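You operate a simulated robot arm through the tools that you are given. There is no shell and no other tool. Be economical: measure what you need, move in short steps, check, and stop when the job is done.

The job below is to be done with a simulated two-armed robot. You get a single attempt, and the scene is never put back.

Task
Put the white valve cap on the front of the wooden bench away on the top of the small table. Put the green cloth on the front of the wooden bench away on the shelf above the tap. Take the small box on the front of the wooden bench and put it away on the open shelf of the grey rack. Fetch the blue cloth from the front of the wooden bench and set it on the green tile. Fetch the grey washer and set it on the top of the side table. Stack the box labelled "valves" from the shelf under the grey board on top of the box that says "seals". Take the black mat and put it on the top of the blue bench. Put the blue tray on the top board of the white shelves. Fetch the brown sleeve and set it on top of the gold brass valve on the top of the low table. Take the red pot and put it on the grey pad. Put the ring from the counter of the grey rack on top of the yellow knob. Lift the drain grate open. Do these in any order. Set down upright: small box, blue cloth.

The check looks at the end state, three seconds after you hand in, the way a careful person would. Anything else that was tipped, shoved, dropped, spilled or broken makes it a failure. A push-on lid holds only when it is set on centred and level and pressed home; a screw cap is set on level and turned clockwise until tight. Flat cloth is picked up by pressing the open fingertips on it (5 to 10 N) and closing them slowly along it; thin cloth reads only 2 to 8 mm in the jaws.

Robot
Two 6-joint arms with fingered hands on one trunk, on a base that drives. Base frame: it is fixed to the floor where the robot stands at the start and does not move with it; the origin is under the middle of the robot, x ahead of it, y to its left, z up; the surface under the hand at the start is at about z = 0.8. Lengths are in m, angles in rad, forces in N, time in s.
The left shoulder is at the start at [0.05, 0.17, 1.01], the right one opposite. With the tool pointing down near the work surface each hand reaches from about 0.5 to 0.78 m from the robot's upright axis, wherever it stands, measured 20 degrees to its own side. Places, roughly: black mat (2x15x15 cm) [-2.1, -3.6, 0.9]; blue cloth (8x3x5 cm) [0.6, 0.7, 0.8]; blue tray (17x11x5 cm) [-4.5, -4, 0.8]; box [0.75, -2.25, 0.5]; brass valve (8x5x8 cm) [-7.3, -4.1, 0.8]; brown sleeve (6x3x3 cm) [-7.1, -4, 0.8]; drain grate [-1, -6.3, 0.1]; green cloth (11x7x4 cm) [0.7, 0, 0.8]; green tile (10x10x1 cm) [0.6, 0.5, 0.8]; grey pad (8x6x3 cm) [-7.3, -3.5, 0.8]; grey washer (3x3x3 cm) [1, -2, 0.6]; open shelf of the grey rack [-7.2, 0.5, 0.5]; red pot (6x6x5 cm) [-7.3, -3.3, 0.8]; ring (4x4x2 cm) [-7.1, 0, 0.9]; shelf above the tap (18x57 cm) [-0.9, -6.44, 1.18]; small box [0.75, 0.25, 0.75]; top board of the white shelves [-3.3, -4.5, 1]; top of the blue bench [-2.4, -0.5, 0.9]; top of the side table [0.8, -1.7, 0.8]; top of the small table [-4.3, -4, 0.8]; white valve cap (5x5x4 cm) [0.6, 0.1, 0.8]; yellow knob [-7, 0, 1]. Payload 3.5 kg a hand.
The TCP of each hand is the grasp point between the finger pads, 0.026 m short of the fingertips. In the tool frame z runs along the fingers and y along their closing line. The gripper opens to 0.132 m. The gripper's body begins 0.073 m behind the TCP. The gripper is a hand of 3 fingers: y runs from the thumb to the fingers, the wrist lies at [0, 0, -0.234] in the tool frame, and closing takes about 1.5 s.
Orientation is that of the tool frame in the base frame, as a unit quaternion [w, x, y, z]. With the fingers straight down and closing along the base's y, the tool's x points along the base's -x, its y along +y and its z along -z.

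Tools
- The arms move only by the tool play_rows. It takes "left_commands", "right_commands" or both (then of equal length, played together; a hand with none holds still); each is one flat list of numbers, 7 for each row, row after row: the shift along the tool's x, y, z in units of 150 mm (1.0 is 150 mm), then the turn, a rotation vector about the tool's x, y, z in units of 90 degrees (1.0 is 90 degrees), then the finger opening in mm, from 0 to 132. In form: [dx, dy, dz, rx, ry, rz, fingers, dx, dy, dz, rx, ry, rz, fingers, ...]. A call has 1 to 10 rows; each row is the pose to reach, as a shift and turn from the pose commanded when the call began, along the tool's axes at that moment. A call with a number of a shift or a turn outside -1 to 1 is refused whole. Rows are played at 5 a second. More than 0.05 m and 0.15 rad between two rows, or a gripper value outside its range, and nothing of the call is played. Where a pose cannot be reached the arm comes as near as it can. A force on the tool above 40 N (or 10 N above the force at the start of the call, whichever is more), or a blocked arm, ends the call early, and 0.2 s more pass. The fingers move at their own pace (about 0.108 m/s each) and stop on an object; they squeeze with about 32 N. The grip force told is the motor's: it shows also when the fingers shut on nothing. Time passes only in rows, and 0.2 s behind the last, so rows that repeat a pose let the fingers close. It gives the time, the measured TCP pose, the force on the tool (base axes), the opening and the grip force at its end, in the units of the frame above (readings bear some noise), with the torque about the TCP (base axes, N m) and any sound that the robot's microphone picked up, and new pictures: "pictures" is both (left out), scene, wrist or none (wrist: the cameras of the hands that moved).
- Cameras (640 x 400 px; columns grow to the right, rows downward): "scene" is now at [0.0339, 0.0231, 1.6013]; the picture's right is [0.30, -0.95, 0.00], its down [-0.71, -0.22, -0.67] and it looks along [0.64, 0.20, -0.74] (base axes); focal length 291 px, centre (320, 200). "left" rides on the left gripper at [-0.062, 0.003, -0.092] in its tool frame; the picture's right is [-0.05, -1.00, 0.00], its down [0.83, -0.04, -0.56] and it looks along [0.55, -0.03, 0.83] (tool axes); focal length 230 px, centre (320, 200). "right" rides on the right gripper at [0.062, 0.003, -0.092] in its tool frame; the picture's right is [-0.05, 1.00, 0.00], its down [-0.83, -0.04, -0.56] and it looks along [-0.55, -0.03, 0.83] (tool axes); focal length 230 px, centre (320, 200).
- lift_body(by): slides the trunk up (or, below 0, down) by that many m; the arms and the scene camera ride with it, the base frame stays. It gives what a move gives, with no picture.
- drive_base(legs): drives the robot by 1 to 6 legs, each [ahead, left, turn to the left] in m, m and rad, along the robot's own axes; the way and the turn of a leg run together, so that a leg with both is an arc; at most 1.5 m and 3.142 rad a leg. The arms and the cameras ride along, it lands a little off, and it stops where it bumps. It gives what a move gives, and a new picture of the scene camera.
- preshape(shape, hand): the hand has 3 fingers and takes this shape, open, in about a second: jaw (thumb against the fingers, like two jaws); tri (thumb and two fingers); tip (a fingertip pinch); poke (one finger out to press); point (the index stretched); flat (the hand flat); cup (the hand cupped); fist (a fist). The gripper value then closes the fingers along that shape, each until it touches; the sizes above hold for jaw. It gives what a move gives, with no picture.
- pan_tilt(pan, tilt): turns the head with the scene camera to pan (to the left, within 1.501 rad either way) and tilt (down, from -0.506 to 1.204), counted from straight ahead of the robot. It gives what a move gives, and a new picture of the scene camera.
- measure_at(camera, pixels): for up to 12 pixels [column, row] of the newest picture of that camera ("zoom" is the newest enlarged one), the place [x, y, z] in the base frame of the surface seen there, good to about 0.002 m. No time passes.
- enlarge(camera, box): a new picture of the part [left, top, right, bottom] of that camera's present view, enlarged. No time passes.
- hand_in(): hands the job in; it is judged then, once.

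Keep the steps short. Do not move on a guess: measure, check each grasp and each placing, and mend mistakes. In all there are 371 turns and 360 pictures (those below and enlarged ones count). Leave the grippers open and the arms clear of the work at the hand-in unless told otherwise, and finish with a single line.

The tools are called after "Request:" as a command line: name --argument value ..., lists and objects as JSON in quotes. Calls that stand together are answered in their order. play_rows: Moves the arms, as the interface text tells. Its arguments: {"type":"object","properties":{"left_commands":{"type":"array","items":{"type":"number"}},"right_commands":{"type":"array","items":{"type":"number"}},"pictures":{"type":"string","enum":["both","scene","wrist","none"]}},"required":[]} The other tools are called the same way: lift_body (by) slides the trunk up or down; preshape (shape, hand) gives the hand a shape; drive_base (legs) drives the base; pan_tilt (pan, tilt) turns the head that bears the scene camera; measure_at (camera, pixels) gives the place of the surface under pixels of a picture; enlarge (camera, box) takes an enlarged picture of a part of a camera's view; hand_in () hands the job in.

At the start:

```text
time_s: 0.0
left_eef_pos: [0.4329, 0.5344, 1.05]
left_orientation: [0.0, 0.0, 1.0, 0.0]
left_force: [0.2, 0.6, -0.4]
left_moment: [0.0, -0.02, -0.01]
left_width: 0.1319
left_finger_force: 0.1
left_shape: jaw
right_eef_pos: [0.5928, 0.1049, 1.0694]
right_orientation: [0.001, 0.001, 1.0, 0.001]
right_force: [0.3, 0.1, 0.5]
right_moment: [-0.01, 0.0, 0.06]
right_width: 0.1317
right_finger_force: 0.1
right_shape: jaw
trunk travel left (down, up): [-0.625, 0.085]
robot x, y, heading: [-0.0026, -0.0012, -0.002]
head pan, tilt: [0.302, 0.841]
```

scene: 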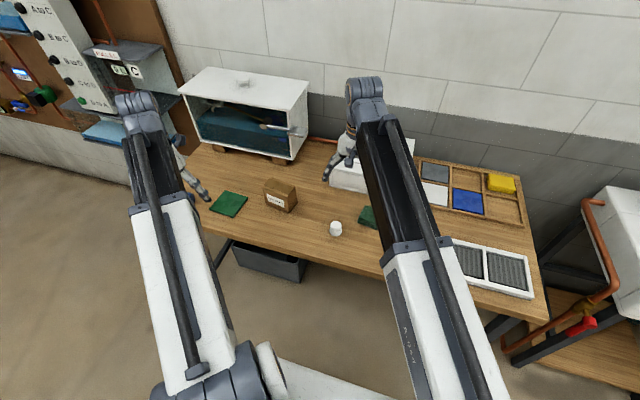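
right: 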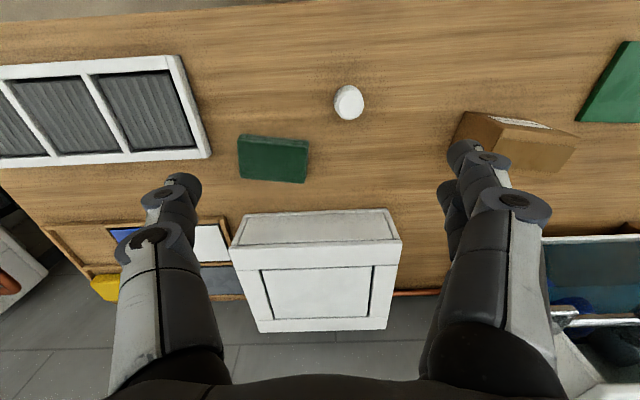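
left: 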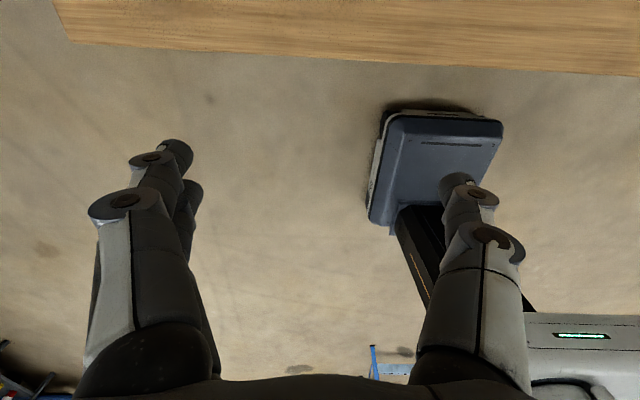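

I see the bench with the box, cap, green cloth and tile. First I measure them, and turn the head to find the blue cloth.

Request:
measure_at --camera "scene" --pixels '[[228, 203], [280, 185], [335, 224], [367, 216], [294, 204], [264, 200], [281, 208], [335, 234]]'

Request:
measure_at --camera "right" --pixels '[[349, 102], [272, 150], [240, 160], [308, 160], [490, 130], [455, 125], [480, 165], [560, 170], [600, 90], [270, 180], [580, 130], [275, 138]]'

Request:
pan_tilt --pan 0.9 --tilt 0.8

```text
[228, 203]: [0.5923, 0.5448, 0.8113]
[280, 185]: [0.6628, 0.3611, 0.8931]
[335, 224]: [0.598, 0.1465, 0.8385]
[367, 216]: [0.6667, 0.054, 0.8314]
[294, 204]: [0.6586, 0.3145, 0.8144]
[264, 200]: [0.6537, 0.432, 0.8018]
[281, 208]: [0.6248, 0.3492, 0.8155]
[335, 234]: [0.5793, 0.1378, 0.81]
```

```text
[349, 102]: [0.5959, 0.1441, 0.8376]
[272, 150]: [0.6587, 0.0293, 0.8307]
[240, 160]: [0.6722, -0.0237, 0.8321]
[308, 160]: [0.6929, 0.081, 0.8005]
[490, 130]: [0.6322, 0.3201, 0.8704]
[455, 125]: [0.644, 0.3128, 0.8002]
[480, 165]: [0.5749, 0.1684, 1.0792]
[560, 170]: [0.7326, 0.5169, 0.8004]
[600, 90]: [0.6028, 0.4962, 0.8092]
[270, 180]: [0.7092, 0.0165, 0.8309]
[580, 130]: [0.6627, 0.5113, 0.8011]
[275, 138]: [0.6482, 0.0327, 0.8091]
```

```text
time_s: 1.0
left_eef_pos: [0.4346, 0.5346, 1.05]
left_orientation: [0.0, 0.0, 1.0, 0.0]
left_force: [0.5, -0.5, 0.2]
left_moment: [-0.01, -0.01, -0.01]
left_width: 0.1318
left_finger_force: 0.1
left_shape: jaw
right_eef_pos: [0.5919, 0.1048, 1.0691]
right_orientation: [0.0, 0.0, 1.0, 0.0]
right_force: [-0.7, 0.5, -0.3]
right_moment: [0.0, -0.02, 0.02]
right_width: 0.1319
right_finger_force: 0.1
right_shape: jaw
trunk travel left (down, up): [-0.625, 0.085]
robot x, y, heading: [0.0003, 0.0029, 0.001]
head pan, tilt: [0.901, 0.799]
```

scene: 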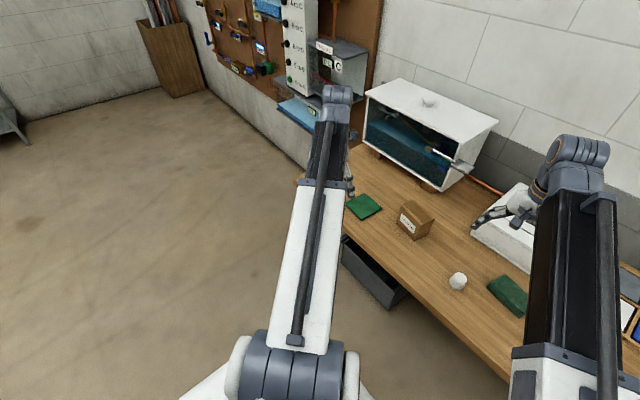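

The blue cloth is hidden behind the left arm; I swing the left hand to the right to see it.

Request:
play_rows --left_commands '[0, -0.3, 0, 0, 0, 0, 132, 0, -0.6, 0, 0, 0, 0, 132, 0, -0.9, 0, 0, 0, 0, 132, 0, -1, 0, 0, 0, 0, 132]' --pictures "scene"

```text
time_s: 2.0
left_eef_pos: [0.4351, 0.3829, 1.0484]
left_orientation: [0.0, 0.0, 1.0, 0.0]
left_force: [0.1, 0.6, -0.5]
left_moment: [0.01, -0.01, 0.0]
left_width: 0.1319
left_finger_force: 0.1
left_shape: jaw
right_eef_pos: [0.592, 0.1047, 1.0695]
right_orientation: [0.001, 0.0, 1.0, -0.001]
right_force: [-0.6, -0.1, 0.7]
right_moment: [0.06, 0.02, 0.03]
right_width: 0.1321
right_finger_force: 0.0
right_shape: jaw
trunk travel left (down, up): [-0.625, 0.085]
robot x, y, heading: [0.0016, -0.0021, -0.002]
head pan, tilt: [0.901, 0.799]
```

scene: 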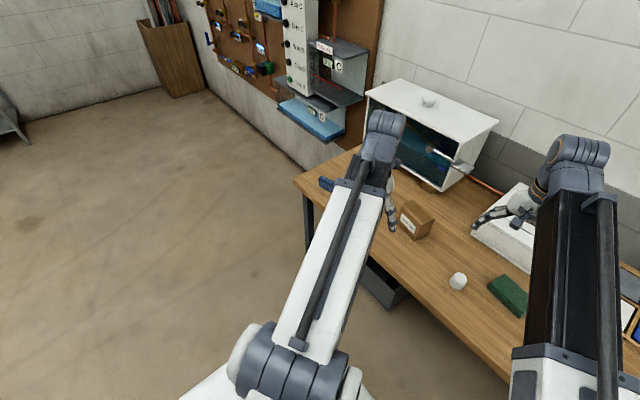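

Blue cloth shows near (328,184). I enlarge around it and measure.

Request:
enlarge --camera "scene" --box '[290, 140, 450, 240]'

```text
4.00 times, centred on (370, 190) of scene
```

zoom: 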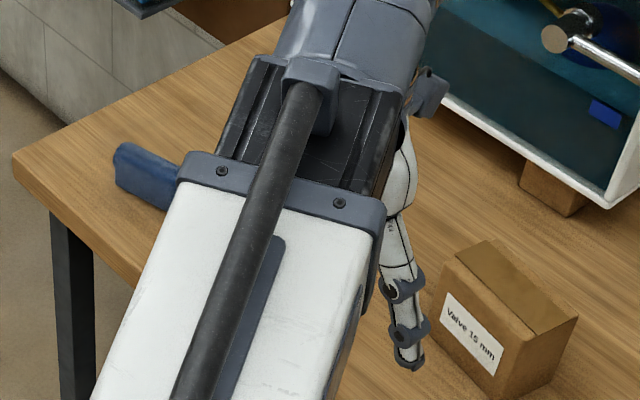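

Blue cloth is left of me and out of reach; I drive 0.45 m to the left to bring it in front of the left arm.

Request:
drive_base --legs '[[0, 0.45, 0]]'

Request:
pan_tilt --pan 0.35 --tilt 0.9

```text
time_s: 4.7
left_eef_pos: [0.4381, 0.8343, 1.0482]
left_orientation: [0.0, 0.003, 1.0, 0.0]
left_force: [-0.5, 0.2, -0.6]
left_moment: [-0.02, 0.02, 0.01]
left_width: 0.1319
left_finger_force: 0.1
left_shape: jaw
right_eef_pos: [0.5932, 0.5542, 1.0688]
right_orientation: [0.0, 0.003, 1.0, 0.0]
right_force: [-0.1, -0.1, 0.1]
right_moment: [-0.06, -0.01, -0.06]
right_width: 0.1318
right_finger_force: 0.1
right_shape: jaw
trunk travel left (down, up): [-0.625, 0.085]
robot x, y, heading: [0.0035, 0.4508, -0.006]
head pan, tilt: [0.901, 0.799]
```

scene: 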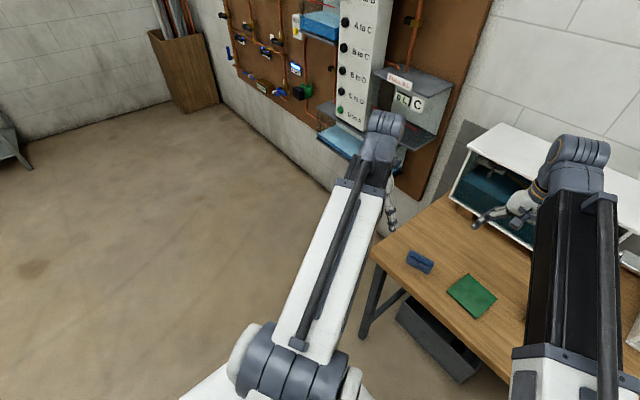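

```text
time_s: 5.7
left_eef_pos: [0.4387, 0.833, 1.0481]
left_orientation: [0.0, 0.003, 1.0, 0.0]
left_force: [-0.3, 0.3, -0.4]
left_moment: [0.01, 0.01, -0.01]
left_width: 0.1321
left_finger_force: 0.1
left_shape: jaw
right_eef_pos: [0.5942, 0.5532, 1.0682]
right_orientation: [0.0, 0.003, 1.0, 0.0]
right_force: [-0.1, 0.1, 0.4]
right_moment: [0.02, 0.01, -0.02]
right_width: 0.1318
right_finger_force: 0.2
right_shape: jaw
trunk travel left (down, up): [-0.625, 0.085]
robot x, y, heading: [0.0019, 0.4515, -0.007]
head pan, tilt: [0.351, 0.901]
```

scene: 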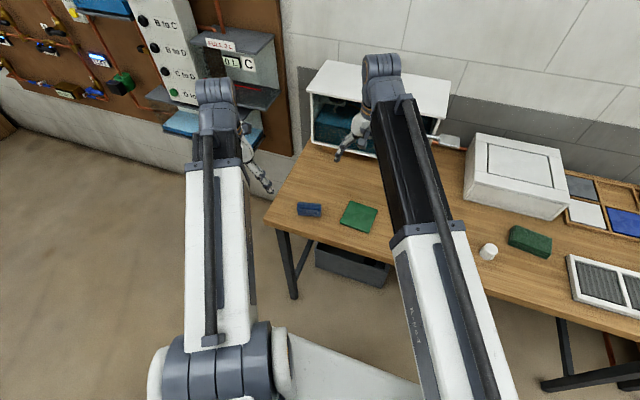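

Blue cloth at (309,209), tile at (358,216). I enlarge there.

Request:
enlarge --camera "scene" --box '[260, 160, 420, 260]'

Request:
enlarge --camera "right" --box '[160, 0, 640, 300]'

```text
4.00 times, centred on (340, 210) of scene
```

zoom: 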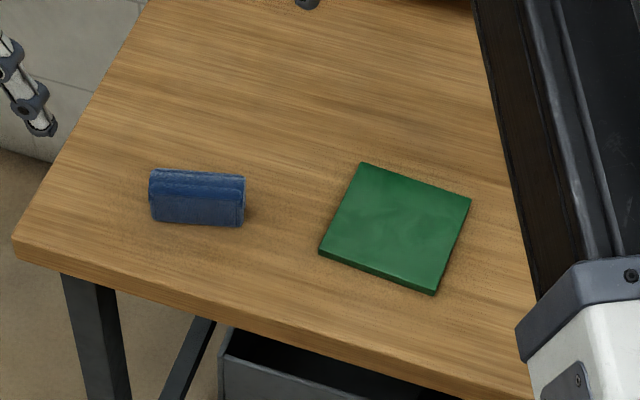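

```text
1.33 times, centred on (400, 150) of right
```

zoom: 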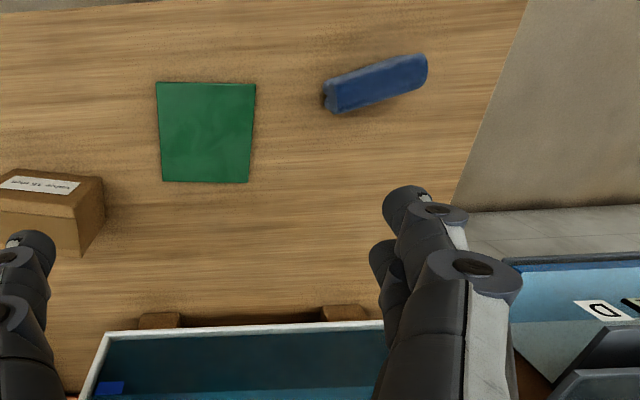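

Request:
measure_at --camera "zoom" --pixels '[[328, 86], [418, 57], [426, 72], [338, 106], [375, 82], [375, 100], [160, 85], [253, 86], [164, 178], [247, 181], [206, 130], [345, 115]]'

```text
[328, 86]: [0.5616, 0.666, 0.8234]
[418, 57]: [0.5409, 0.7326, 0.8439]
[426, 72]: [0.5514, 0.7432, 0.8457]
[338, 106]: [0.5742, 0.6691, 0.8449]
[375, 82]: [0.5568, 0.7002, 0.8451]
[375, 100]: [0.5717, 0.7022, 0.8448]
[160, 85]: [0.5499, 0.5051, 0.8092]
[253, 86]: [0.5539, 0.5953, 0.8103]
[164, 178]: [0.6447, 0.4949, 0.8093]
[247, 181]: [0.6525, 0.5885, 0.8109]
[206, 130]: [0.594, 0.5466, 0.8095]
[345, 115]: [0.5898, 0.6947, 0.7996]
```

Cloth stands 4.5 cm high, centre about (0.558, 0.703), its length turned 16° from y. I move the left hand above it, turning the jaws across its thickness.

Request:
play_rows --left_commands '[-0.08, -0.087, 0, 0, 0, 0.082, 132, -0.16, -0.173, 0, 0, 0, 0.164, 132, -0.24, -0.26, 0, 0, 0, 0.246, 132, -0.32, -0.347, 0, 0, 0, 0.328, 132, -0.4, -0.433, 0, 0, 0, 0.41, 132, -0.48, -0.52, 0, 0, 0, 0.492, 132, -0.56, -0.607, 0, 0, 0, 0.574, 132, -0.64, -0.693, 0, 0, 0, 0.656, 132, -0.72, -0.78, 0, 0, 0, 0.738, 132, -0.796, -0.867, 0, 0, 0, 0.82, 132]' --pictures "both"

```text
time_s: 7.9
left_eef_pos: [0.5571, 0.7024, 1.0477]
left_orientation: [0.0, 0.603, 0.798, -0.001]
left_force: [0.1, -0.2, -0.5]
left_moment: [-0.03, 0.02, 0.02]
left_width: 0.1321
left_finger_force: 0.1
left_shape: jaw
right_eef_pos: [0.5933, 0.5525, 1.068]
right_orientation: [0.001, 0.003, 1.0, 0.0]
right_force: [0.1, -0.8, -0.1]
right_moment: [0.02, -0.01, -0.02]
right_width: 0.132
right_finger_force: 0.0
right_shape: jaw
trunk travel left (down, up): [-0.625, 0.085]
robot x, y, heading: [-0.0006, 0.4472, 0.0]
head pan, tilt: [0.351, 0.901]
```

scene: 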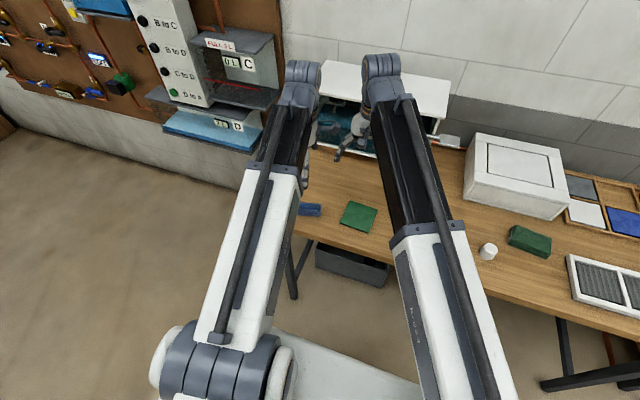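
left: 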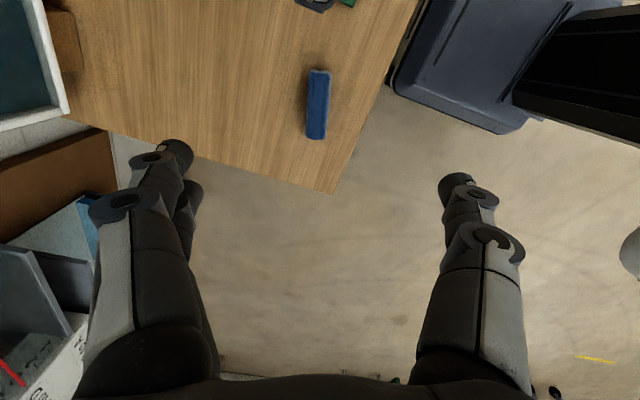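

Well lined up: the cloth lies midway between the fingers. I go down 0.15 m.

Request:
play_rows --left_commands '[0, 0, 0.25, 0, 0, 0, 90, 0, 0, 0.5, 0, 0, 0, 90, 0, 0, 0.75, 0, 0, 0, 90, 0, 0, 1, 0, 0, 0, 90]' --pictures "wrist"

```text
time_s: 8.9
left_eef_pos: [0.5565, 0.7018, 0.899]
left_orientation: [0.0, 0.603, 0.798, 0.0]
left_force: [0.2, -0.1, -0.3]
left_moment: [0.0, 0.01, 0.01]
left_width: 0.0906
left_finger_force: 0.0
left_shape: jaw
right_eef_pos: [0.5947, 0.5546, 1.0687]
right_orientation: [0.0, 0.003, 1.0, 0.001]
right_force: [-0.1, 0.8, 0.0]
right_moment: [0.01, 0.03, 0.0]
right_width: 0.1321
right_finger_force: 0.1
right_shape: jaw
trunk travel left (down, up): [-0.625, 0.085]
robot x, y, heading: [0.0033, 0.4505, -0.002]
head pan, tilt: [0.351, 0.901]
```

left: 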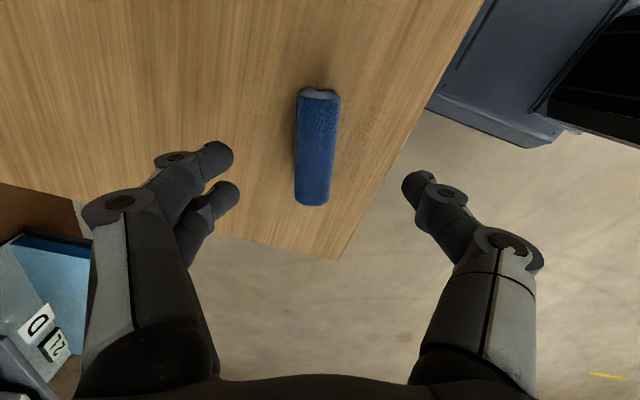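

Cloth between the fingers. Down 0.067 m and close.

Request:
play_rows --left_commands '[0, 0, 0.22, 0, 0, 0, 90, 0, 0, 0.45, 0, 0, 0, 90, 0, 0, 0.45, 0, 0, 0, 10, 0, 0, 0.45, 0, 0, 0, 10, 0, 0, 0.45, 0, 0, 0, 10, 0, 0, 0.45, 0, 0, 0, 10, 0, 0, 0.45, 0, 0, 0, 10, 0, 0, 0.45, 0, 0, 0, 10]' --pictures "wrist"

```text
time_s: 10.7
left_eef_pos: [0.5561, 0.702, 0.8306]
left_orientation: [0.0, 0.603, 0.798, 0.0]
left_force: [1.0, 0.0, -0.2]
left_moment: [0.01, 0.05, 0.01]
left_width: 0.0209
left_finger_force: 31.8
left_shape: jaw
right_eef_pos: [0.5952, 0.554, 1.0696]
right_orientation: [0.0, 0.003, 1.0, 0.0]
right_force: [-0.6, -1.0, 0.8]
right_moment: [-0.03, 0.01, -0.01]
right_width: 0.132
right_finger_force: 0.1
right_shape: jaw
trunk travel left (down, up): [-0.625, 0.085]
robot x, y, heading: [0.0056, 0.4504, -0.006]
head pan, tilt: [0.351, 0.901]
```

left: 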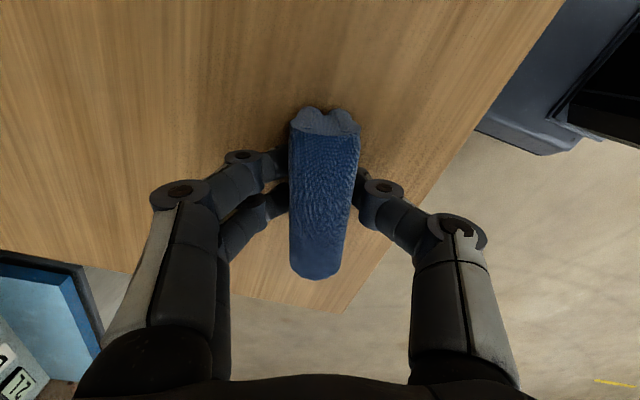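

Grip holds (21 mm, 32 N). Lift the cloth, and move the right hand out of the way to the right.

Request:
play_rows --left_commands '[0, 0, -0.2, 0, 0, 0, 10, 0, 0, -0.4, 0, 0, 0, 10, 0, 0, -0.6, 0, 0, 0, 10, 0, 0, -0.6, 0, 0, 0, 10]' --right_commands '[0, -0.25, 0, 0, 0, 0, 132, 0, -0.5, 0, 0, 0, 0, 132, 0, -0.75, 0, 0, 0, 0, 132, 0, -1, 0, 0, 0, 0, 132]' --pictures "none"

Request:
play_rows --right_commands '[0, -0.25, 0, 0, 0, 0, 132, 0, -0.5, 0, 0, 0, 0, 132, 0, -0.75, 0, 0, 0, 0, 132, 0, -1, 0, 0, 0, 0, 132]' --pictures "wrist"

```text
time_s: 11.7
left_eef_pos: [0.5573, 0.7024, 0.9208]
left_orientation: [0.0, 0.602, 0.798, 0.0]
left_force: [0.5, -0.5, -1.1]
left_moment: [0.02, 0.0, -0.01]
left_width: 0.021
left_finger_force: 32.2
left_shape: jaw
right_eef_pos: [0.5927, 0.4032, 1.069]
right_orientation: [0.001, 0.004, 1.0, 0.0]
right_force: [0.1, -0.3, -0.6]
right_moment: [0.0, -0.02, 0.0]
right_width: 0.1319
right_finger_force: 0.1
right_shape: jaw
trunk travel left (down, up): [-0.625, 0.085]
robot x, y, heading: [-0.0016, 0.4533, -0.003]
head pan, tilt: [0.351, 0.901]
```

```text
time_s: 12.7
left_eef_pos: [0.5562, 0.7025, 0.9201]
left_orientation: [0.0, 0.602, 0.799, -0.001]
left_force: [-0.8, 0.5, -0.9]
left_moment: [-0.01, 0.05, 0.01]
left_width: 0.021
left_finger_force: 31.9
left_shape: jaw
right_eef_pos: [0.5927, 0.2522, 1.0695]
right_orientation: [0.001, 0.002, 1.0, 0.0]
right_force: [0.0, 0.9, 0.2]
right_moment: [-0.03, -0.02, -0.03]
right_width: 0.1319
right_finger_force: 0.1
right_shape: jaw
trunk travel left (down, up): [-0.625, 0.085]
robot x, y, heading: [0.0015, 0.4543, -0.006]
head pan, tilt: [0.351, 0.901]
```

right: 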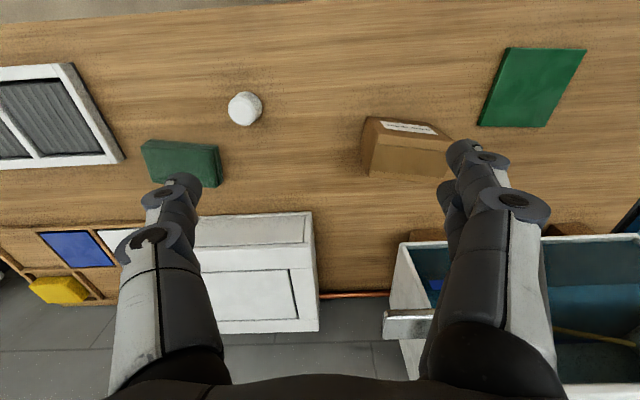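

Now carry the cloth over the tile (0.600, 0.546).

Request:
play_rows --left_commands '[-0.25, 0, 0, 0, 0, 0, 10, -0.5, 0, 0, 0, 0, 0, 10, -0.75, 0, 0, 0, 0, 0, 10, -1, 0, 0, 0, 0, 0, 10]' --pictures "none"

Request:
play_rows --left_commands '[-0.08, 0, 0, 0, 0, 0, 10, -0.08, 0, 0.2, 0, 0, 0, 10, -0.08, 0, 0.4, 0, 0, 0, 10, -0.08, 0, 0.4, 0, 0, 0, 10]' --pictures "both"

```text
time_s: 13.7
left_eef_pos: [0.5972, 0.5579, 0.9215]
left_orientation: [0.0, 0.603, 0.798, 0.0]
left_force: [-0.3, 0.6, -1.1]
left_moment: [0.03, 0.01, -0.01]
left_width: 0.0209
left_finger_force: 32.4
left_shape: jaw
right_eef_pos: [0.5917, 0.2527, 1.0694]
right_orientation: [0.0, 0.003, 1.0, 0.0]
right_force: [0.4, -0.2, 0.5]
right_moment: [0.01, -0.01, 0.0]
right_width: 0.1318
right_finger_force: 0.1
right_shape: jaw
trunk travel left (down, up): [-0.625, 0.085]
robot x, y, heading: [0.0037, 0.4541, -0.01]
head pan, tilt: [0.351, 0.901]
```

```text
time_s: 14.7
left_eef_pos: [0.6007, 0.5473, 0.8592]
left_orientation: [0.0, 0.602, 0.798, 0.0]
left_force: [0.9, -0.3, -0.3]
left_moment: [0.01, 0.02, -0.05]
left_width: 0.0208
left_finger_force: 31.6
left_shape: jaw
right_eef_pos: [0.5921, 0.2525, 1.0689]
right_orientation: [0.0, 0.003, 1.0, -0.001]
right_force: [0.0, -0.4, -0.3]
right_moment: [-0.01, 0.0, 0.04]
right_width: 0.1317
right_finger_force: 0.0
right_shape: jaw
trunk travel left (down, up): [-0.625, 0.085]
robot x, y, heading: [-0.0009, 0.4467, -0.001]
head pan, tilt: [0.351, 0.901]
```

scene: 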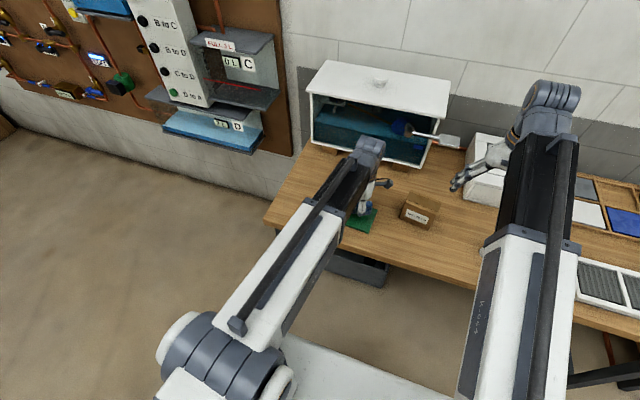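
left: 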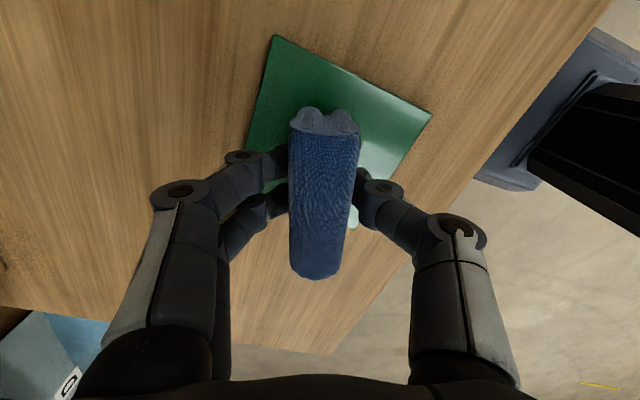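

Over the tile and level. Down 2 cm, then release and rise.

Request:
play_rows --left_commands '[0, 0, 0.07, 0, 0, 0, 10, 0, 0, 0.14, 0, 0, 0, 10, 0, 0, 0.14, 0, 0, 0, 60, 0, 0, 0.14, 0, 0, 0, 80, 0, 0, 0.14, 0, 0, 0, 80, 0, 0, 0.14, 0, 0, 0, 80]' --pictures "wrist"

Request:
play_rows --left_commands '[0, 0, -0.25, 0, 0, 0, 80, 0, 0, -0.5, 0, 0, 0, 80, 0, 0, -0.75, 0, 0, 0, 80, 0, 0, -1, 0, 0, 0, 80]' --pictures "both"

```text
time_s: 16.1
left_eef_pos: [0.6019, 0.5479, 0.8406]
left_orientation: [0.001, 0.603, 0.798, 0.0]
left_force: [0.1, 0.6, 0.2]
left_moment: [0.0, 0.03, 0.01]
left_width: 0.0793
left_finger_force: 0.1
left_shape: jaw
right_eef_pos: [0.5921, 0.2529, 1.0699]
right_orientation: [0.0, 0.004, 1.0, 0.0]
right_force: [-0.3, -0.5, 0.2]
right_moment: [0.01, 0.01, -0.02]
right_width: 0.1321
right_finger_force: 0.1
right_shape: jaw
trunk travel left (down, up): [-0.625, 0.085]
robot x, y, heading: [-0.0028, 0.4509, -0.004]
head pan, tilt: [0.351, 0.901]
```

left: 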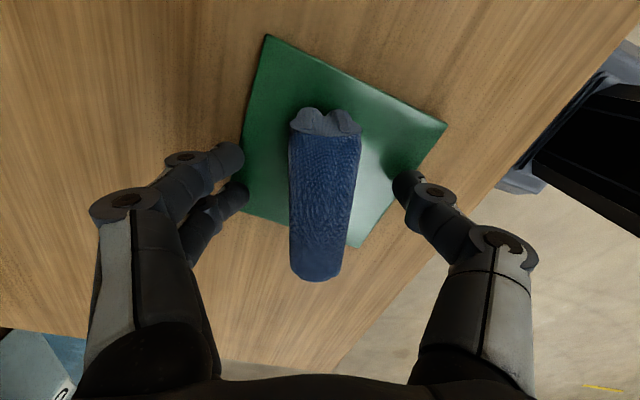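

```text
time_s: 17.1
left_eef_pos: [0.6016, 0.5468, 0.991]
left_orientation: [0.0, 0.603, 0.798, 0.0]
left_force: [0.5, -0.3, -0.6]
left_moment: [-0.01, -0.02, 0.04]
left_width: 0.0795
left_finger_force: 0.0
left_shape: jaw
right_eef_pos: [0.5933, 0.2529, 1.0692]
right_orientation: [0.0, 0.003, 1.0, 0.0]
right_force: [-0.2, -1.1, 0.3]
right_moment: [-0.01, -0.01, -0.01]
right_width: 0.1319
right_finger_force: 0.0
right_shape: jaw
trunk travel left (down, up): [-0.625, 0.085]
robot x, y, heading: [-0.0041, 0.4504, -0.008]
head pan, tilt: [0.351, 0.901]
```

scene: 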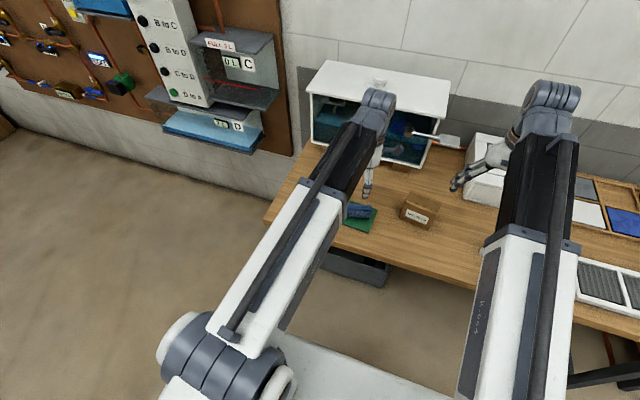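
left: 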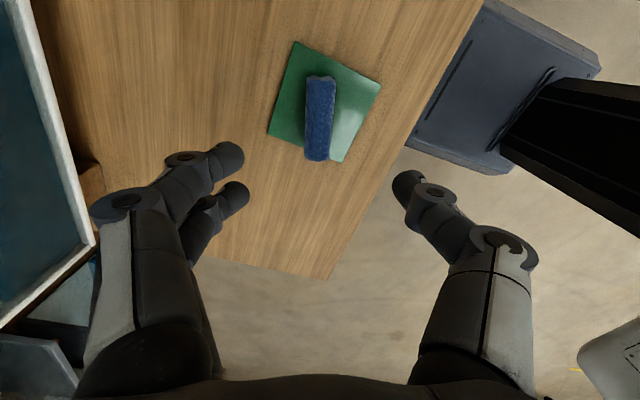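

Blue cloth stands on the tile. Next the side table area to the right: I look that way first, backing off the bench a bit.

Request:
drive_base --legs '[[-0.4, 0, 0], [0, -1.0, 0]]'

Request:
pan_tilt --pan -0.8 --tilt 0.6

```text
time_s: 24.4
left_eef_pos: [0.1953, -0.4488, 0.9898]
left_orientation: [0.0, 0.602, 0.798, -0.001]
left_force: [0.0, 0.6, -0.2]
left_moment: [-0.02, 0.0, 0.0]
left_width: 0.0794
left_finger_force: 0.1
left_shape: jaw
right_eef_pos: [0.1867, -0.7422, 1.0694]
right_orientation: [0.0, 0.002, 1.0, 0.0]
right_force: [0.2, 0.3, -0.1]
right_moment: [-0.03, 0.03, 0.01]
right_width: 0.1319
right_finger_force: 0.1
right_shape: jaw
trunk travel left (down, up): [-0.625, 0.085]
robot x, y, heading: [-0.4064, -0.5432, -0.0]
head pan, tilt: [0.351, 0.901]
```

scene: 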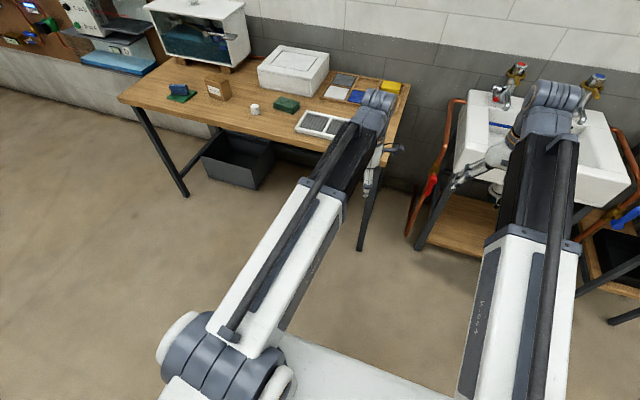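

```text
time_s: 25.7
left_eef_pos: [0.1953, -0.4494, 0.9899]
left_orientation: [-0.001, 0.602, 0.799, 0.0]
left_force: [-0.4, -0.2, 0.2]
left_moment: [-0.02, -0.02, 0.01]
left_width: 0.0797
left_finger_force: 0.0
left_shape: jaw
right_eef_pos: [0.1882, -0.7437, 1.07]
right_orientation: [0.0, 0.002, 1.0, 0.0]
right_force: [0.4, 1.1, 1.7]
right_moment: [-0.01, 0.02, -0.02]
right_width: 0.1318
right_finger_force: 0.1
right_shape: jaw
trunk travel left (down, up): [-0.625, 0.085]
robot x, y, heading: [-0.4022, -0.5462, -0.007]
head pan, tilt: [-0.799, 0.6]
```

scene: 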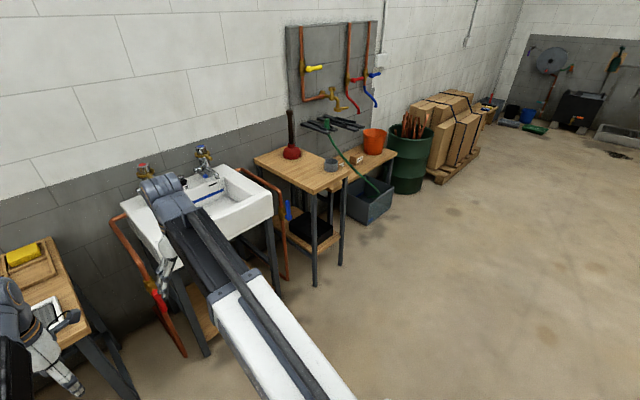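

Request:
enlarge --camera "scene" --box '[230, 90, 430, 290]'

Request:
measure_at --camera "scene" --pixels '[[255, 158], [318, 190], [396, 153], [310, 240], [390, 205], [335, 272], [310, 160]]'

```text
2.00 times, centred on (330, 190) of scene
```

zoom: 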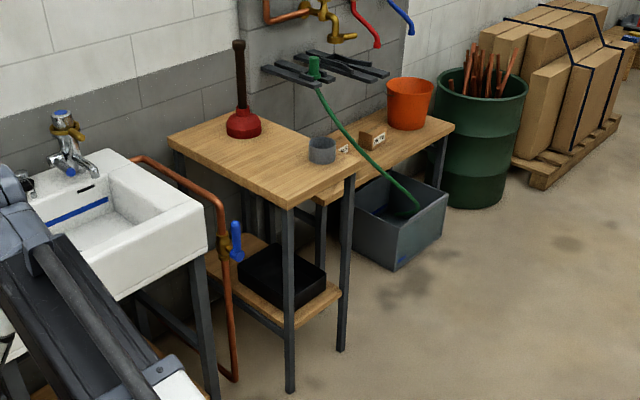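

```text
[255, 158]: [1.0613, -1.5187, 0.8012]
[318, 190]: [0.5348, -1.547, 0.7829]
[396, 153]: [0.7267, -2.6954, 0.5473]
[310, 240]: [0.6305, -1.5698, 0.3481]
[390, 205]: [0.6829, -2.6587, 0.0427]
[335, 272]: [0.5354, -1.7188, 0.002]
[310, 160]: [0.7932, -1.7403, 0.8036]
```

Side table and lower shelf with the boxes lie ahead at y≈-1.7 to -2.5. I drive right to y≈-2.1 and look.

Request:
drive_base --legs '[[0, -1.5, 0]]'

Request:
pan_tilt --pan 0.0 --tilt 0.55

```text
time_s: 33.1
left_eef_pos: [0.19, -1.9369, 0.9891]
left_orientation: [0.0, 0.603, 0.798, 0.0]
left_force: [1.0, 0.2, -0.8]
left_moment: [0.02, 0.0, -0.01]
left_width: 0.0796
left_finger_force: 0.0
left_shape: jaw
right_eef_pos: [0.1811, -2.2312, 1.0687]
right_orientation: [0.0, 0.002, 1.0, 0.0]
right_force: [0.1, -0.5, -1.2]
right_moment: [0.0, -0.01, 0.01]
right_width: 0.1318
right_finger_force: 0.0
right_shape: jaw
trunk travel left (down, up): [-0.625, 0.085]
robot x, y, heading: [-0.4129, -2.0328, -0.003]
head pan, tilt: [-0.799, 0.6]
```

scene: 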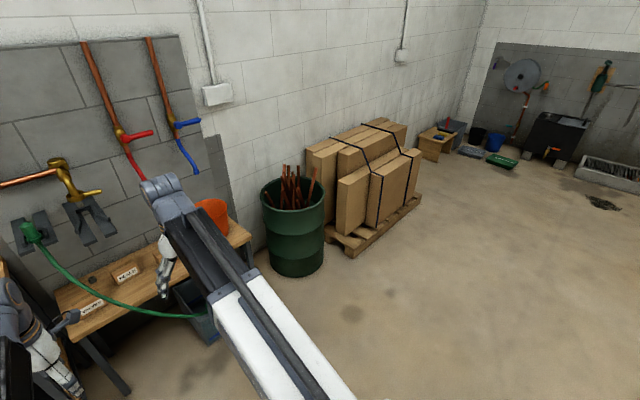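

```text
time_s: 34.2
left_eef_pos: [0.1906, -1.9373, 0.9895]
left_orientation: [0.0, 0.603, 0.798, 0.0]
left_force: [-0.5, -0.1, 0.6]
left_moment: [0.02, -0.01, -0.04]
left_width: 0.0794
left_finger_force: 0.1
left_shape: jaw
right_eef_pos: [0.1818, -2.2308, 1.0695]
right_orientation: [0.0, 0.002, 1.0, 0.0]
right_force: [-1.4, -0.3, -0.3]
right_moment: [-0.02, 0.02, -0.02]
right_width: 0.1319
right_finger_force: 0.1
right_shape: jaw
trunk travel left (down, up): [-0.625, 0.085]
robot x, y, heading: [-0.4105, -2.0334, 0.0]
head pan, tilt: [0.0, 0.55]
```

scene: 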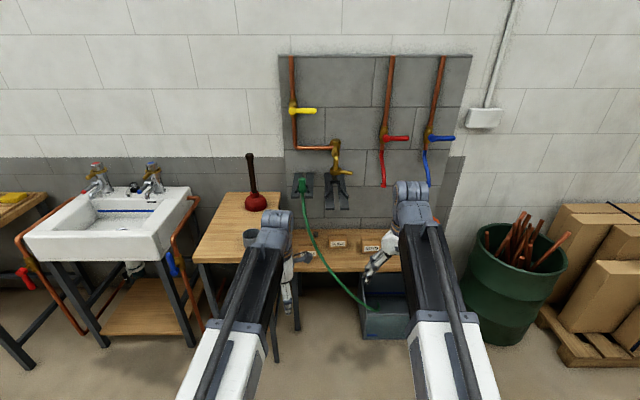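

Request:
enlarge --camera "scene" --box '[190, 140, 450, 300]'

Request:
measure_at --camera "scene" --pixels '[[337, 240], [370, 242], [337, 262], [249, 237], [330, 180], [300, 190], [337, 205], [310, 225], [358, 305], [300, 268]]'

```text
2.46 times, centred on (320, 220) of scene
```

zoom: 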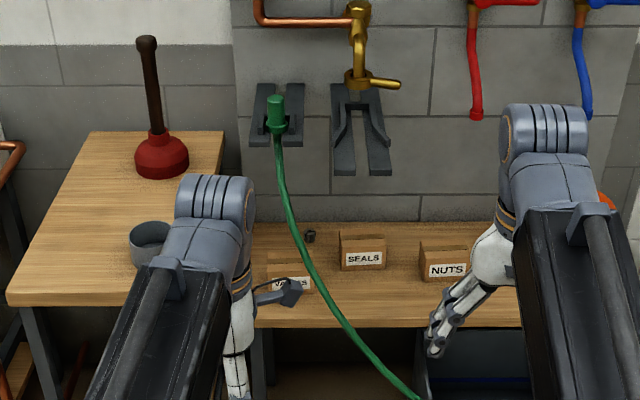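

```text
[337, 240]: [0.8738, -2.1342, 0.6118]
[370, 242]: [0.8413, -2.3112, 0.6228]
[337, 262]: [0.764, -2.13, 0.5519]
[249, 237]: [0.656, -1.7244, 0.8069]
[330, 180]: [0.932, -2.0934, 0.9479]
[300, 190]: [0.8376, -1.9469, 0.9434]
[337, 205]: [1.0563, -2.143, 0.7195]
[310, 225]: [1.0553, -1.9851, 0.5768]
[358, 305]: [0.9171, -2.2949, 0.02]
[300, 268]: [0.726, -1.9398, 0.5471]
```

The washer is near zoom (309,235), behind the hose; "valves" is partly hidden. I spread the arms for a clear view.

Request:
play_rows --left_commands '[0.25, 0, 0, 0, 0, 0, 80, 0.5, 0, 0, 0, 0, 0, 80, 0.75, 0, 0, 0, 0, 0, 80, 1, 0, 0, 0, 0, 0, 80]' --right_commands '[0, -0.25, 0, 0, 0, 0, 132, 0, -0.5, 0, 0, 0, 0, 132, 0, -0.75, 0, 0, 0, 0, 132, 0, -1, 0, 0, 0, 0, 132]' --pictures "none"

Request:
play_rows --left_commands '[0.25, 0, 0, 0, 0, 0, 80, 0.5, 0, 0, 0, 0, 0, 80, 0.75, 0, 0, 0, 0, 0, 80, 1, 0, 0, 0, 0, 0, 80]' --pictures "none"

Request:
enlarge --camera "scene" --box '[190, 140, 450, 300]'

```text
time_s: 35.2
left_eef_pos: [0.1486, -1.7935, 0.9892]
left_orientation: [0.0, 0.602, 0.798, 0.001]
left_force: [0.0, -0.3, -0.4]
left_moment: [0.05, 0.01, 0.01]
left_width: 0.0798
left_finger_force: 0.0
left_shape: jaw
right_eef_pos: [0.1804, -2.3811, 1.0695]
right_orientation: [0.0, 0.002, 1.0, 0.0]
right_force: [0.6, 0.1, -0.3]
right_moment: [-0.01, 0.03, 0.0]
right_width: 0.1319
right_finger_force: 0.1
right_shape: jaw
trunk travel left (down, up): [-0.625, 0.085]
robot x, y, heading: [-0.4108, -2.0326, -0.01]
head pan, tilt: [0.0, 0.55]
```

```text
time_s: 36.2
left_eef_pos: [0.1088, -1.6509, 0.9904]
left_orientation: [0.0, 0.602, 0.798, 0.0]
left_force: [-1.0, 0.0, -0.6]
left_moment: [0.02, 0.01, 0.0]
left_width: 0.0793
left_finger_force: 0.2
left_shape: jaw
right_eef_pos: [0.1804, -2.3801, 1.0697]
right_orientation: [0.0, 0.002, 1.0, 0.0]
right_force: [-0.4, -0.2, 0.2]
right_moment: [-0.01, 0.01, 0.01]
right_width: 0.132
right_finger_force: 0.0
right_shape: jaw
trunk travel left (down, up): [-0.625, 0.085]
robot x, y, heading: [-0.4078, -2.0296, -0.003]
head pan, tilt: [0.0, 0.55]
```

```text
2.46 times, centred on (320, 220) of scene
```

zoom: 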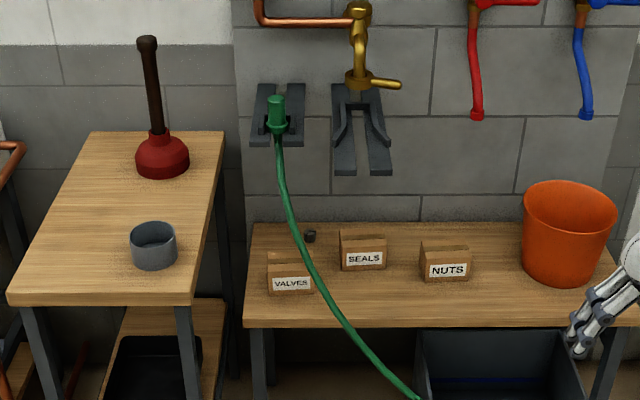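

Request:
measure_at --camera "zoom" --pixels '[[310, 233], [309, 240], [277, 130], [287, 200], [298, 245], [318, 285], [350, 325], [270, 258], [310, 257], [290, 292], [360, 234], [362, 268]]'

Request:
measure_at --camera "zoom" --pixels '[[272, 290], [313, 290], [340, 236], [384, 232], [342, 270], [386, 266], [395, 365], [245, 325], [255, 225], [290, 145], [375, 170], [153, 260]]'

```text
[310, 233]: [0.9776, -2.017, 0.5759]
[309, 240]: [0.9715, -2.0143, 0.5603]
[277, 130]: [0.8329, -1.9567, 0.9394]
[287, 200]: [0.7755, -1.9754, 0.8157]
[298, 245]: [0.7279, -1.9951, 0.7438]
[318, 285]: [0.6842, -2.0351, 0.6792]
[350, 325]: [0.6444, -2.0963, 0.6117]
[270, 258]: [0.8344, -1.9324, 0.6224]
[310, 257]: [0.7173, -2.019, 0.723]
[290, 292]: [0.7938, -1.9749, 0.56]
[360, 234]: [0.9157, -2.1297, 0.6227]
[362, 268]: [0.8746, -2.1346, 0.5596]
```

```text
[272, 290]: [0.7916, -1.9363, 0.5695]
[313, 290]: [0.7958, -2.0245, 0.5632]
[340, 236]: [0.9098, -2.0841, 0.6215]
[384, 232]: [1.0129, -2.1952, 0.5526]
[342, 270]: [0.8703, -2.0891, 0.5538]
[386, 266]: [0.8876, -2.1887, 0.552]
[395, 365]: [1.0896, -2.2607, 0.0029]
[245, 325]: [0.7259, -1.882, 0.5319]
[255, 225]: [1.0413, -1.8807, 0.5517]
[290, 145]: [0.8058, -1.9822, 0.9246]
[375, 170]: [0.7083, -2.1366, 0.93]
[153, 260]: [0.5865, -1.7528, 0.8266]
```

Plan for the valves box: the hose hangs in front, so come from the right with the right hand pointing left-and-down, jaws closing along x. First I turn the right hand in free space.

Request:
play_rows --right_commands '[0, 0, 0, 0, 0, 0.093, 132, 0, 0, 0, 0, 0, 0.186, 132, 0, 0, 0, 0, 0, 0.279, 132, 0, 0, 0, 0, 0, 0.372, 132, 0, 0, 0, 0, 0, 0.465, 132, 0, 0, 0, 0, 0, 0.558, 132, 0, 0, 0, 0, 0, 0.651, 132, 0, 0, 0, 0, 0, 0.744, 132, 0, 0, 0, 0, 0, 0.837, 132, 0, 0, 0, 0, 0, 0.93, 132]' --pictures "none"

Request:
play_rows --right_commands '[0, 0, 0, 0, 0, 0.07, 132, 0, 0, 0, 0, 0.08, 0.07, 132, 0, 0, 0, 0, 0.16, 0.07, 132, 0, 0, 0, 0, 0.24, 0.07, 132, 0, 0, 0, 0, 0.32, 0.07, 132, 0, 0, 0, 0, 0.4, 0.07, 132, 0, 0, 0, 0, 0.48, 0.07, 132, 0, 0, 0, 0, 0.556, 0.07, 132]' --pictures "both"

```text
time_s: 38.4
left_eef_pos: [0.1072, -1.6498, 0.9912]
left_orientation: [0.0, 0.602, 0.798, 0.0]
left_force: [-0.1, 0.1, -0.6]
left_moment: [0.0, 0.0, -0.02]
left_width: 0.0796
left_finger_force: 0.1
left_shape: jaw
right_eef_pos: [0.1804, -2.3806, 1.07]
right_orientation: [-0.001, 0.67, 0.743, 0.0]
right_force: [-0.2, 0.1, 0.3]
right_moment: [0.01, 0.02, 0.0]
right_width: 0.1317
right_finger_force: 0.0
right_shape: jaw
trunk travel left (down, up): [-0.625, 0.085]
robot x, y, heading: [-0.4118, -2.0341, -0.003]
head pan, tilt: [0.0, 0.55]
```

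```text
time_s: 40.2
left_eef_pos: [0.1069, -1.6504, 0.9913]
left_orientation: [0.0, 0.603, 0.798, 0.0]
left_force: [-0.4, -0.2, 0.0]
left_moment: [-0.03, -0.04, -0.01]
left_width: 0.0795
left_finger_force: 0.0
left_shape: jaw
right_eef_pos: [0.2029, -2.3499, 1.034]
right_orientation: [-0.3, 0.651, 0.633, 0.291]
right_force: [-0.4, -0.1, 0.4]
right_moment: [-0.02, 0.04, -0.01]
right_width: 0.1318
right_finger_force: 0.0
right_shape: jaw
right hand out of reach, approached as far as the arm can: row 6, 7, 8
trunk travel left (down, up): [-0.625, 0.085]
robot x, y, heading: [-0.4093, -2.0325, -0.002]
head pan, tilt: [0.0, 0.55]
```

scene: 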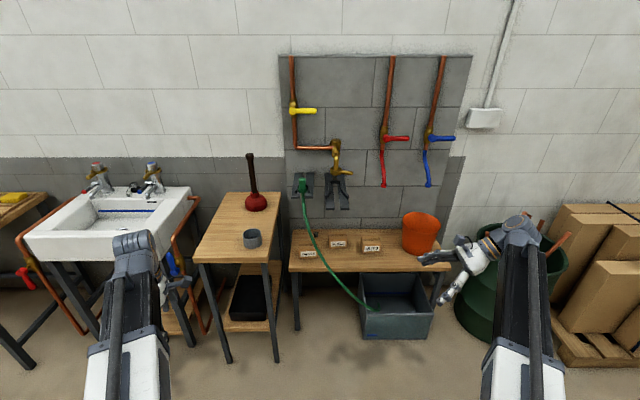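
right: 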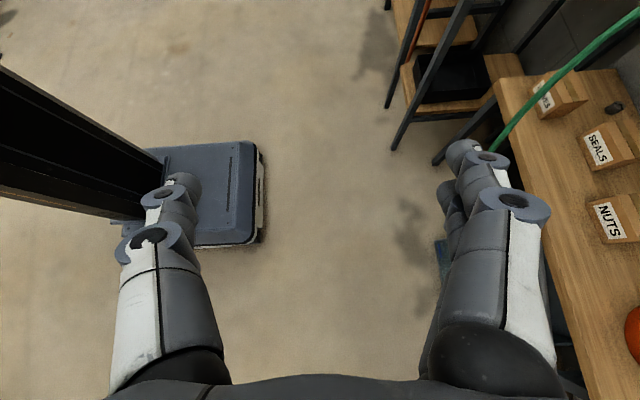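

Orientation reached. I measure my base front and the boxes from this right-hand view.

Request:
enlarge --camera "right" --box '[480, 50, 640, 250]'

Request:
measure_at --camera "right" --pixels '[[262, 155], [255, 240], [440, 155], [395, 148], [445, 250], [495, 75], [610, 350]]'

```text
2.00 times, centred on (560, 150) of right
```

zoom: 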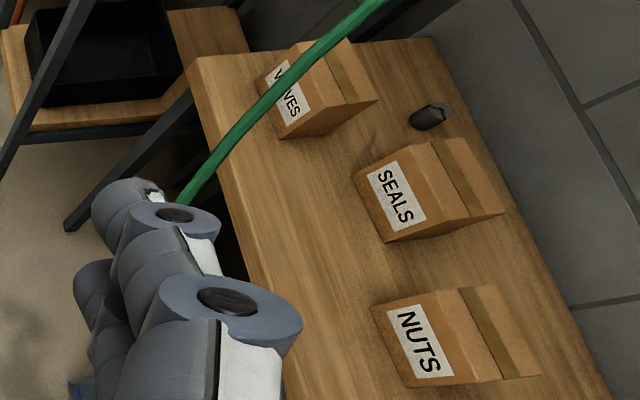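

```text
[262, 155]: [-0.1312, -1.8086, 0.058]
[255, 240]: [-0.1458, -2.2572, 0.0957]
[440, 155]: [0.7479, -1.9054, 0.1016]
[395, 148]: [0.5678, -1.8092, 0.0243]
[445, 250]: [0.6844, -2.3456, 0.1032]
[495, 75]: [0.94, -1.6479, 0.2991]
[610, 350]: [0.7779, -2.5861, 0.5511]
```

Request:
measure_at --camera "zoom" --pixels '[[328, 136], [376, 100], [350, 44], [296, 44], [262, 82], [353, 182], [430, 142], [462, 138], [503, 212], [388, 240], [420, 110], [440, 122]]'

```text
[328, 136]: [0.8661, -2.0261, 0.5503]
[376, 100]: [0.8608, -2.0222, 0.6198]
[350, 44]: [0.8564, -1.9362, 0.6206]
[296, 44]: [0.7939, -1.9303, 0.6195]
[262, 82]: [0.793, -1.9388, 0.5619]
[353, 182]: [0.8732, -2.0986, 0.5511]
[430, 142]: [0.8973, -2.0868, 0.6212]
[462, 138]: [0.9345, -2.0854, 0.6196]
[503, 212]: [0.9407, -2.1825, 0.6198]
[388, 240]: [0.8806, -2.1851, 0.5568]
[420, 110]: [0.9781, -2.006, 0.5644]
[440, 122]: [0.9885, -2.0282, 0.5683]
```

Request:
measure_at --camera "scene" --pixels '[[250, 156], [256, 203], [152, 168], [95, 168], [337, 208], [347, 206], [330, 207], [383, 184], [428, 185], [250, 240], [285, 238], [275, 215]]'

```text
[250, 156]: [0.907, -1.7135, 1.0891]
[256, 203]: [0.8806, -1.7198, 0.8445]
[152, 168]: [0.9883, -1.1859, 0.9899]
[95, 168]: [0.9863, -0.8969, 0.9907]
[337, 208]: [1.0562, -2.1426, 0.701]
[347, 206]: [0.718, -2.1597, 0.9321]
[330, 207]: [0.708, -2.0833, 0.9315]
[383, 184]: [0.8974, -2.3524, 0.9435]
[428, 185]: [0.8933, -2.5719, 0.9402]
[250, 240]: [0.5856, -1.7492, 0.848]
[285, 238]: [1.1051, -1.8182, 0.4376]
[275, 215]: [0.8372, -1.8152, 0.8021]
```

I raise the left hand and fold it aside, so it clears the side table when the trunk goes down.

Request:
play_rows --left_commands '[0.16, -0.07, -0.16, 0, 0, 0, 80, 0.32, -0.14, -0.33, 0, 0, 0, 80, 0.48, -0.21, -0.5, 0, 0, 0, 80, 0.64, -0.28, -0.66, 0, 0, 0, 80, 0.8, -0.35, -0.83, 0, 0, 0, 80, 0.95, -0.42, -1, 0, 0, 0, 80]' --pictures "none"

Request:
play_rows --left_commands '[0, 0, -0.25, 0, 0, 0, 80, 0, 0, -0.5, 0, 0, 0, 80, 0, 0, -0.75, 0, 0, 0, 80, 0, 0, -1, 0, 0, 0, 80]' --pictures "none"

```text
time_s: 41.6
left_eef_pos: [0.0071, -1.5291, 1.1409]
left_orientation: [0.0, 0.603, 0.798, 0.001]
left_force: [-0.2, 0.0, 0.6]
left_moment: [0.02, 0.02, 0.03]
left_width: 0.0796
left_finger_force: 0.0
left_shape: jaw
right_eef_pos: [0.2033, -2.35, 1.0338]
right_orientation: [-0.3, 0.652, 0.633, 0.291]
right_force: [-0.1, -0.3, 0.1]
right_moment: [0.0, -0.01, -0.03]
right_width: 0.1317
right_finger_force: 0.2
right_shape: jaw
trunk travel left (down, up): [-0.625, 0.085]
robot x, y, heading: [-0.4135, -2.033, -0.007]
head pan, tilt: [0.0, 0.55]
```

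```text
time_s: 42.6
left_eef_pos: [0.0464, -1.4942, 1.1918]
left_orientation: [0.004, 0.602, 0.798, 0.024]
left_force: [0.5, 1.0, -0.2]
left_moment: [-0.02, -0.03, -0.02]
left_width: 0.0795
left_finger_force: 0.0
left_shape: jaw
left hand out of reach, approached as far as the arm can: row 1, 2, 3, 4
right_eef_pos: [0.2034, -2.3505, 1.033]
right_orientation: [-0.3, 0.652, 0.633, 0.29]
right_force: [0.8, 0.6, 0.5]
right_moment: [0.01, 0.0, -0.03]
right_width: 0.1317
right_finger_force: 0.0
right_shape: jaw
trunk travel left (down, up): [-0.625, 0.085]
robot x, y, heading: [-0.4104, -2.0285, -0.005]
head pan, tilt: [0.0, 0.55]
```

Now pull the right hand in and left a little.

Request:
play_rows --right_commands '[0.13, -0.16, 0.15, 0, 0, 0, 132, 0.26, -0.32, 0.3, 0, 0, 0, 132, 0.39, -0.48, 0.45, 0, 0, 0, 132, 0.52, -0.64, 0.6, 0, 0, 0, 132, 0.65, -0.8, 0.76, 0, 0, 0, 132]' --pictures "none"

Request:
lift_body --by -0.25

```text
time_s: 43.8
left_eef_pos: [0.0473, -1.4942, 1.1923]
left_orientation: [0.004, 0.601, 0.799, 0.024]
left_force: [0.4, 0.5, 0.5]
left_moment: [-0.04, 0.01, -0.02]
left_width: 0.0794
left_finger_force: 0.1
left_shape: jaw
right_eef_pos: [0.0833, -2.1997, 1.0406]
right_orientation: [-0.315, 0.644, 0.637, 0.283]
right_force: [-0.3, 0.1, -0.2]
right_moment: [0.0, -0.01, 0.01]
right_width: 0.1319
right_finger_force: 0.1
right_shape: jaw
right hand out of reach, approached as far as the arm can: row 1
trunk travel left (down, up): [-0.625, 0.085]
robot x, y, heading: [-0.4115, -2.0322, -0.003]
head pan, tilt: [0.0, 0.55]
```

```text
time_s: 46.4
left_eef_pos: [0.0468, -1.4949, 0.9424]
left_orientation: [0.004, 0.602, 0.798, 0.024]
left_force: [0.4, -0.5, 0.5]
left_moment: [-0.01, -0.03, 0.02]
left_width: 0.0796
left_finger_force: 0.1
left_shape: jaw
right_eef_pos: [0.0839, -2.2013, 0.7908]
right_orientation: [-0.314, 0.645, 0.637, 0.282]
right_force: [0.6, 0.9, 0.3]
right_moment: [0.01, 0.03, 0.01]
right_width: 0.1318
right_finger_force: 0.0
right_shape: jaw
trunk travel left (down, up): [-0.375, 0.335]
robot x, y, heading: [-0.4097, -2.0327, -0.005]
head pan, tilt: [0.0, 0.55]
```

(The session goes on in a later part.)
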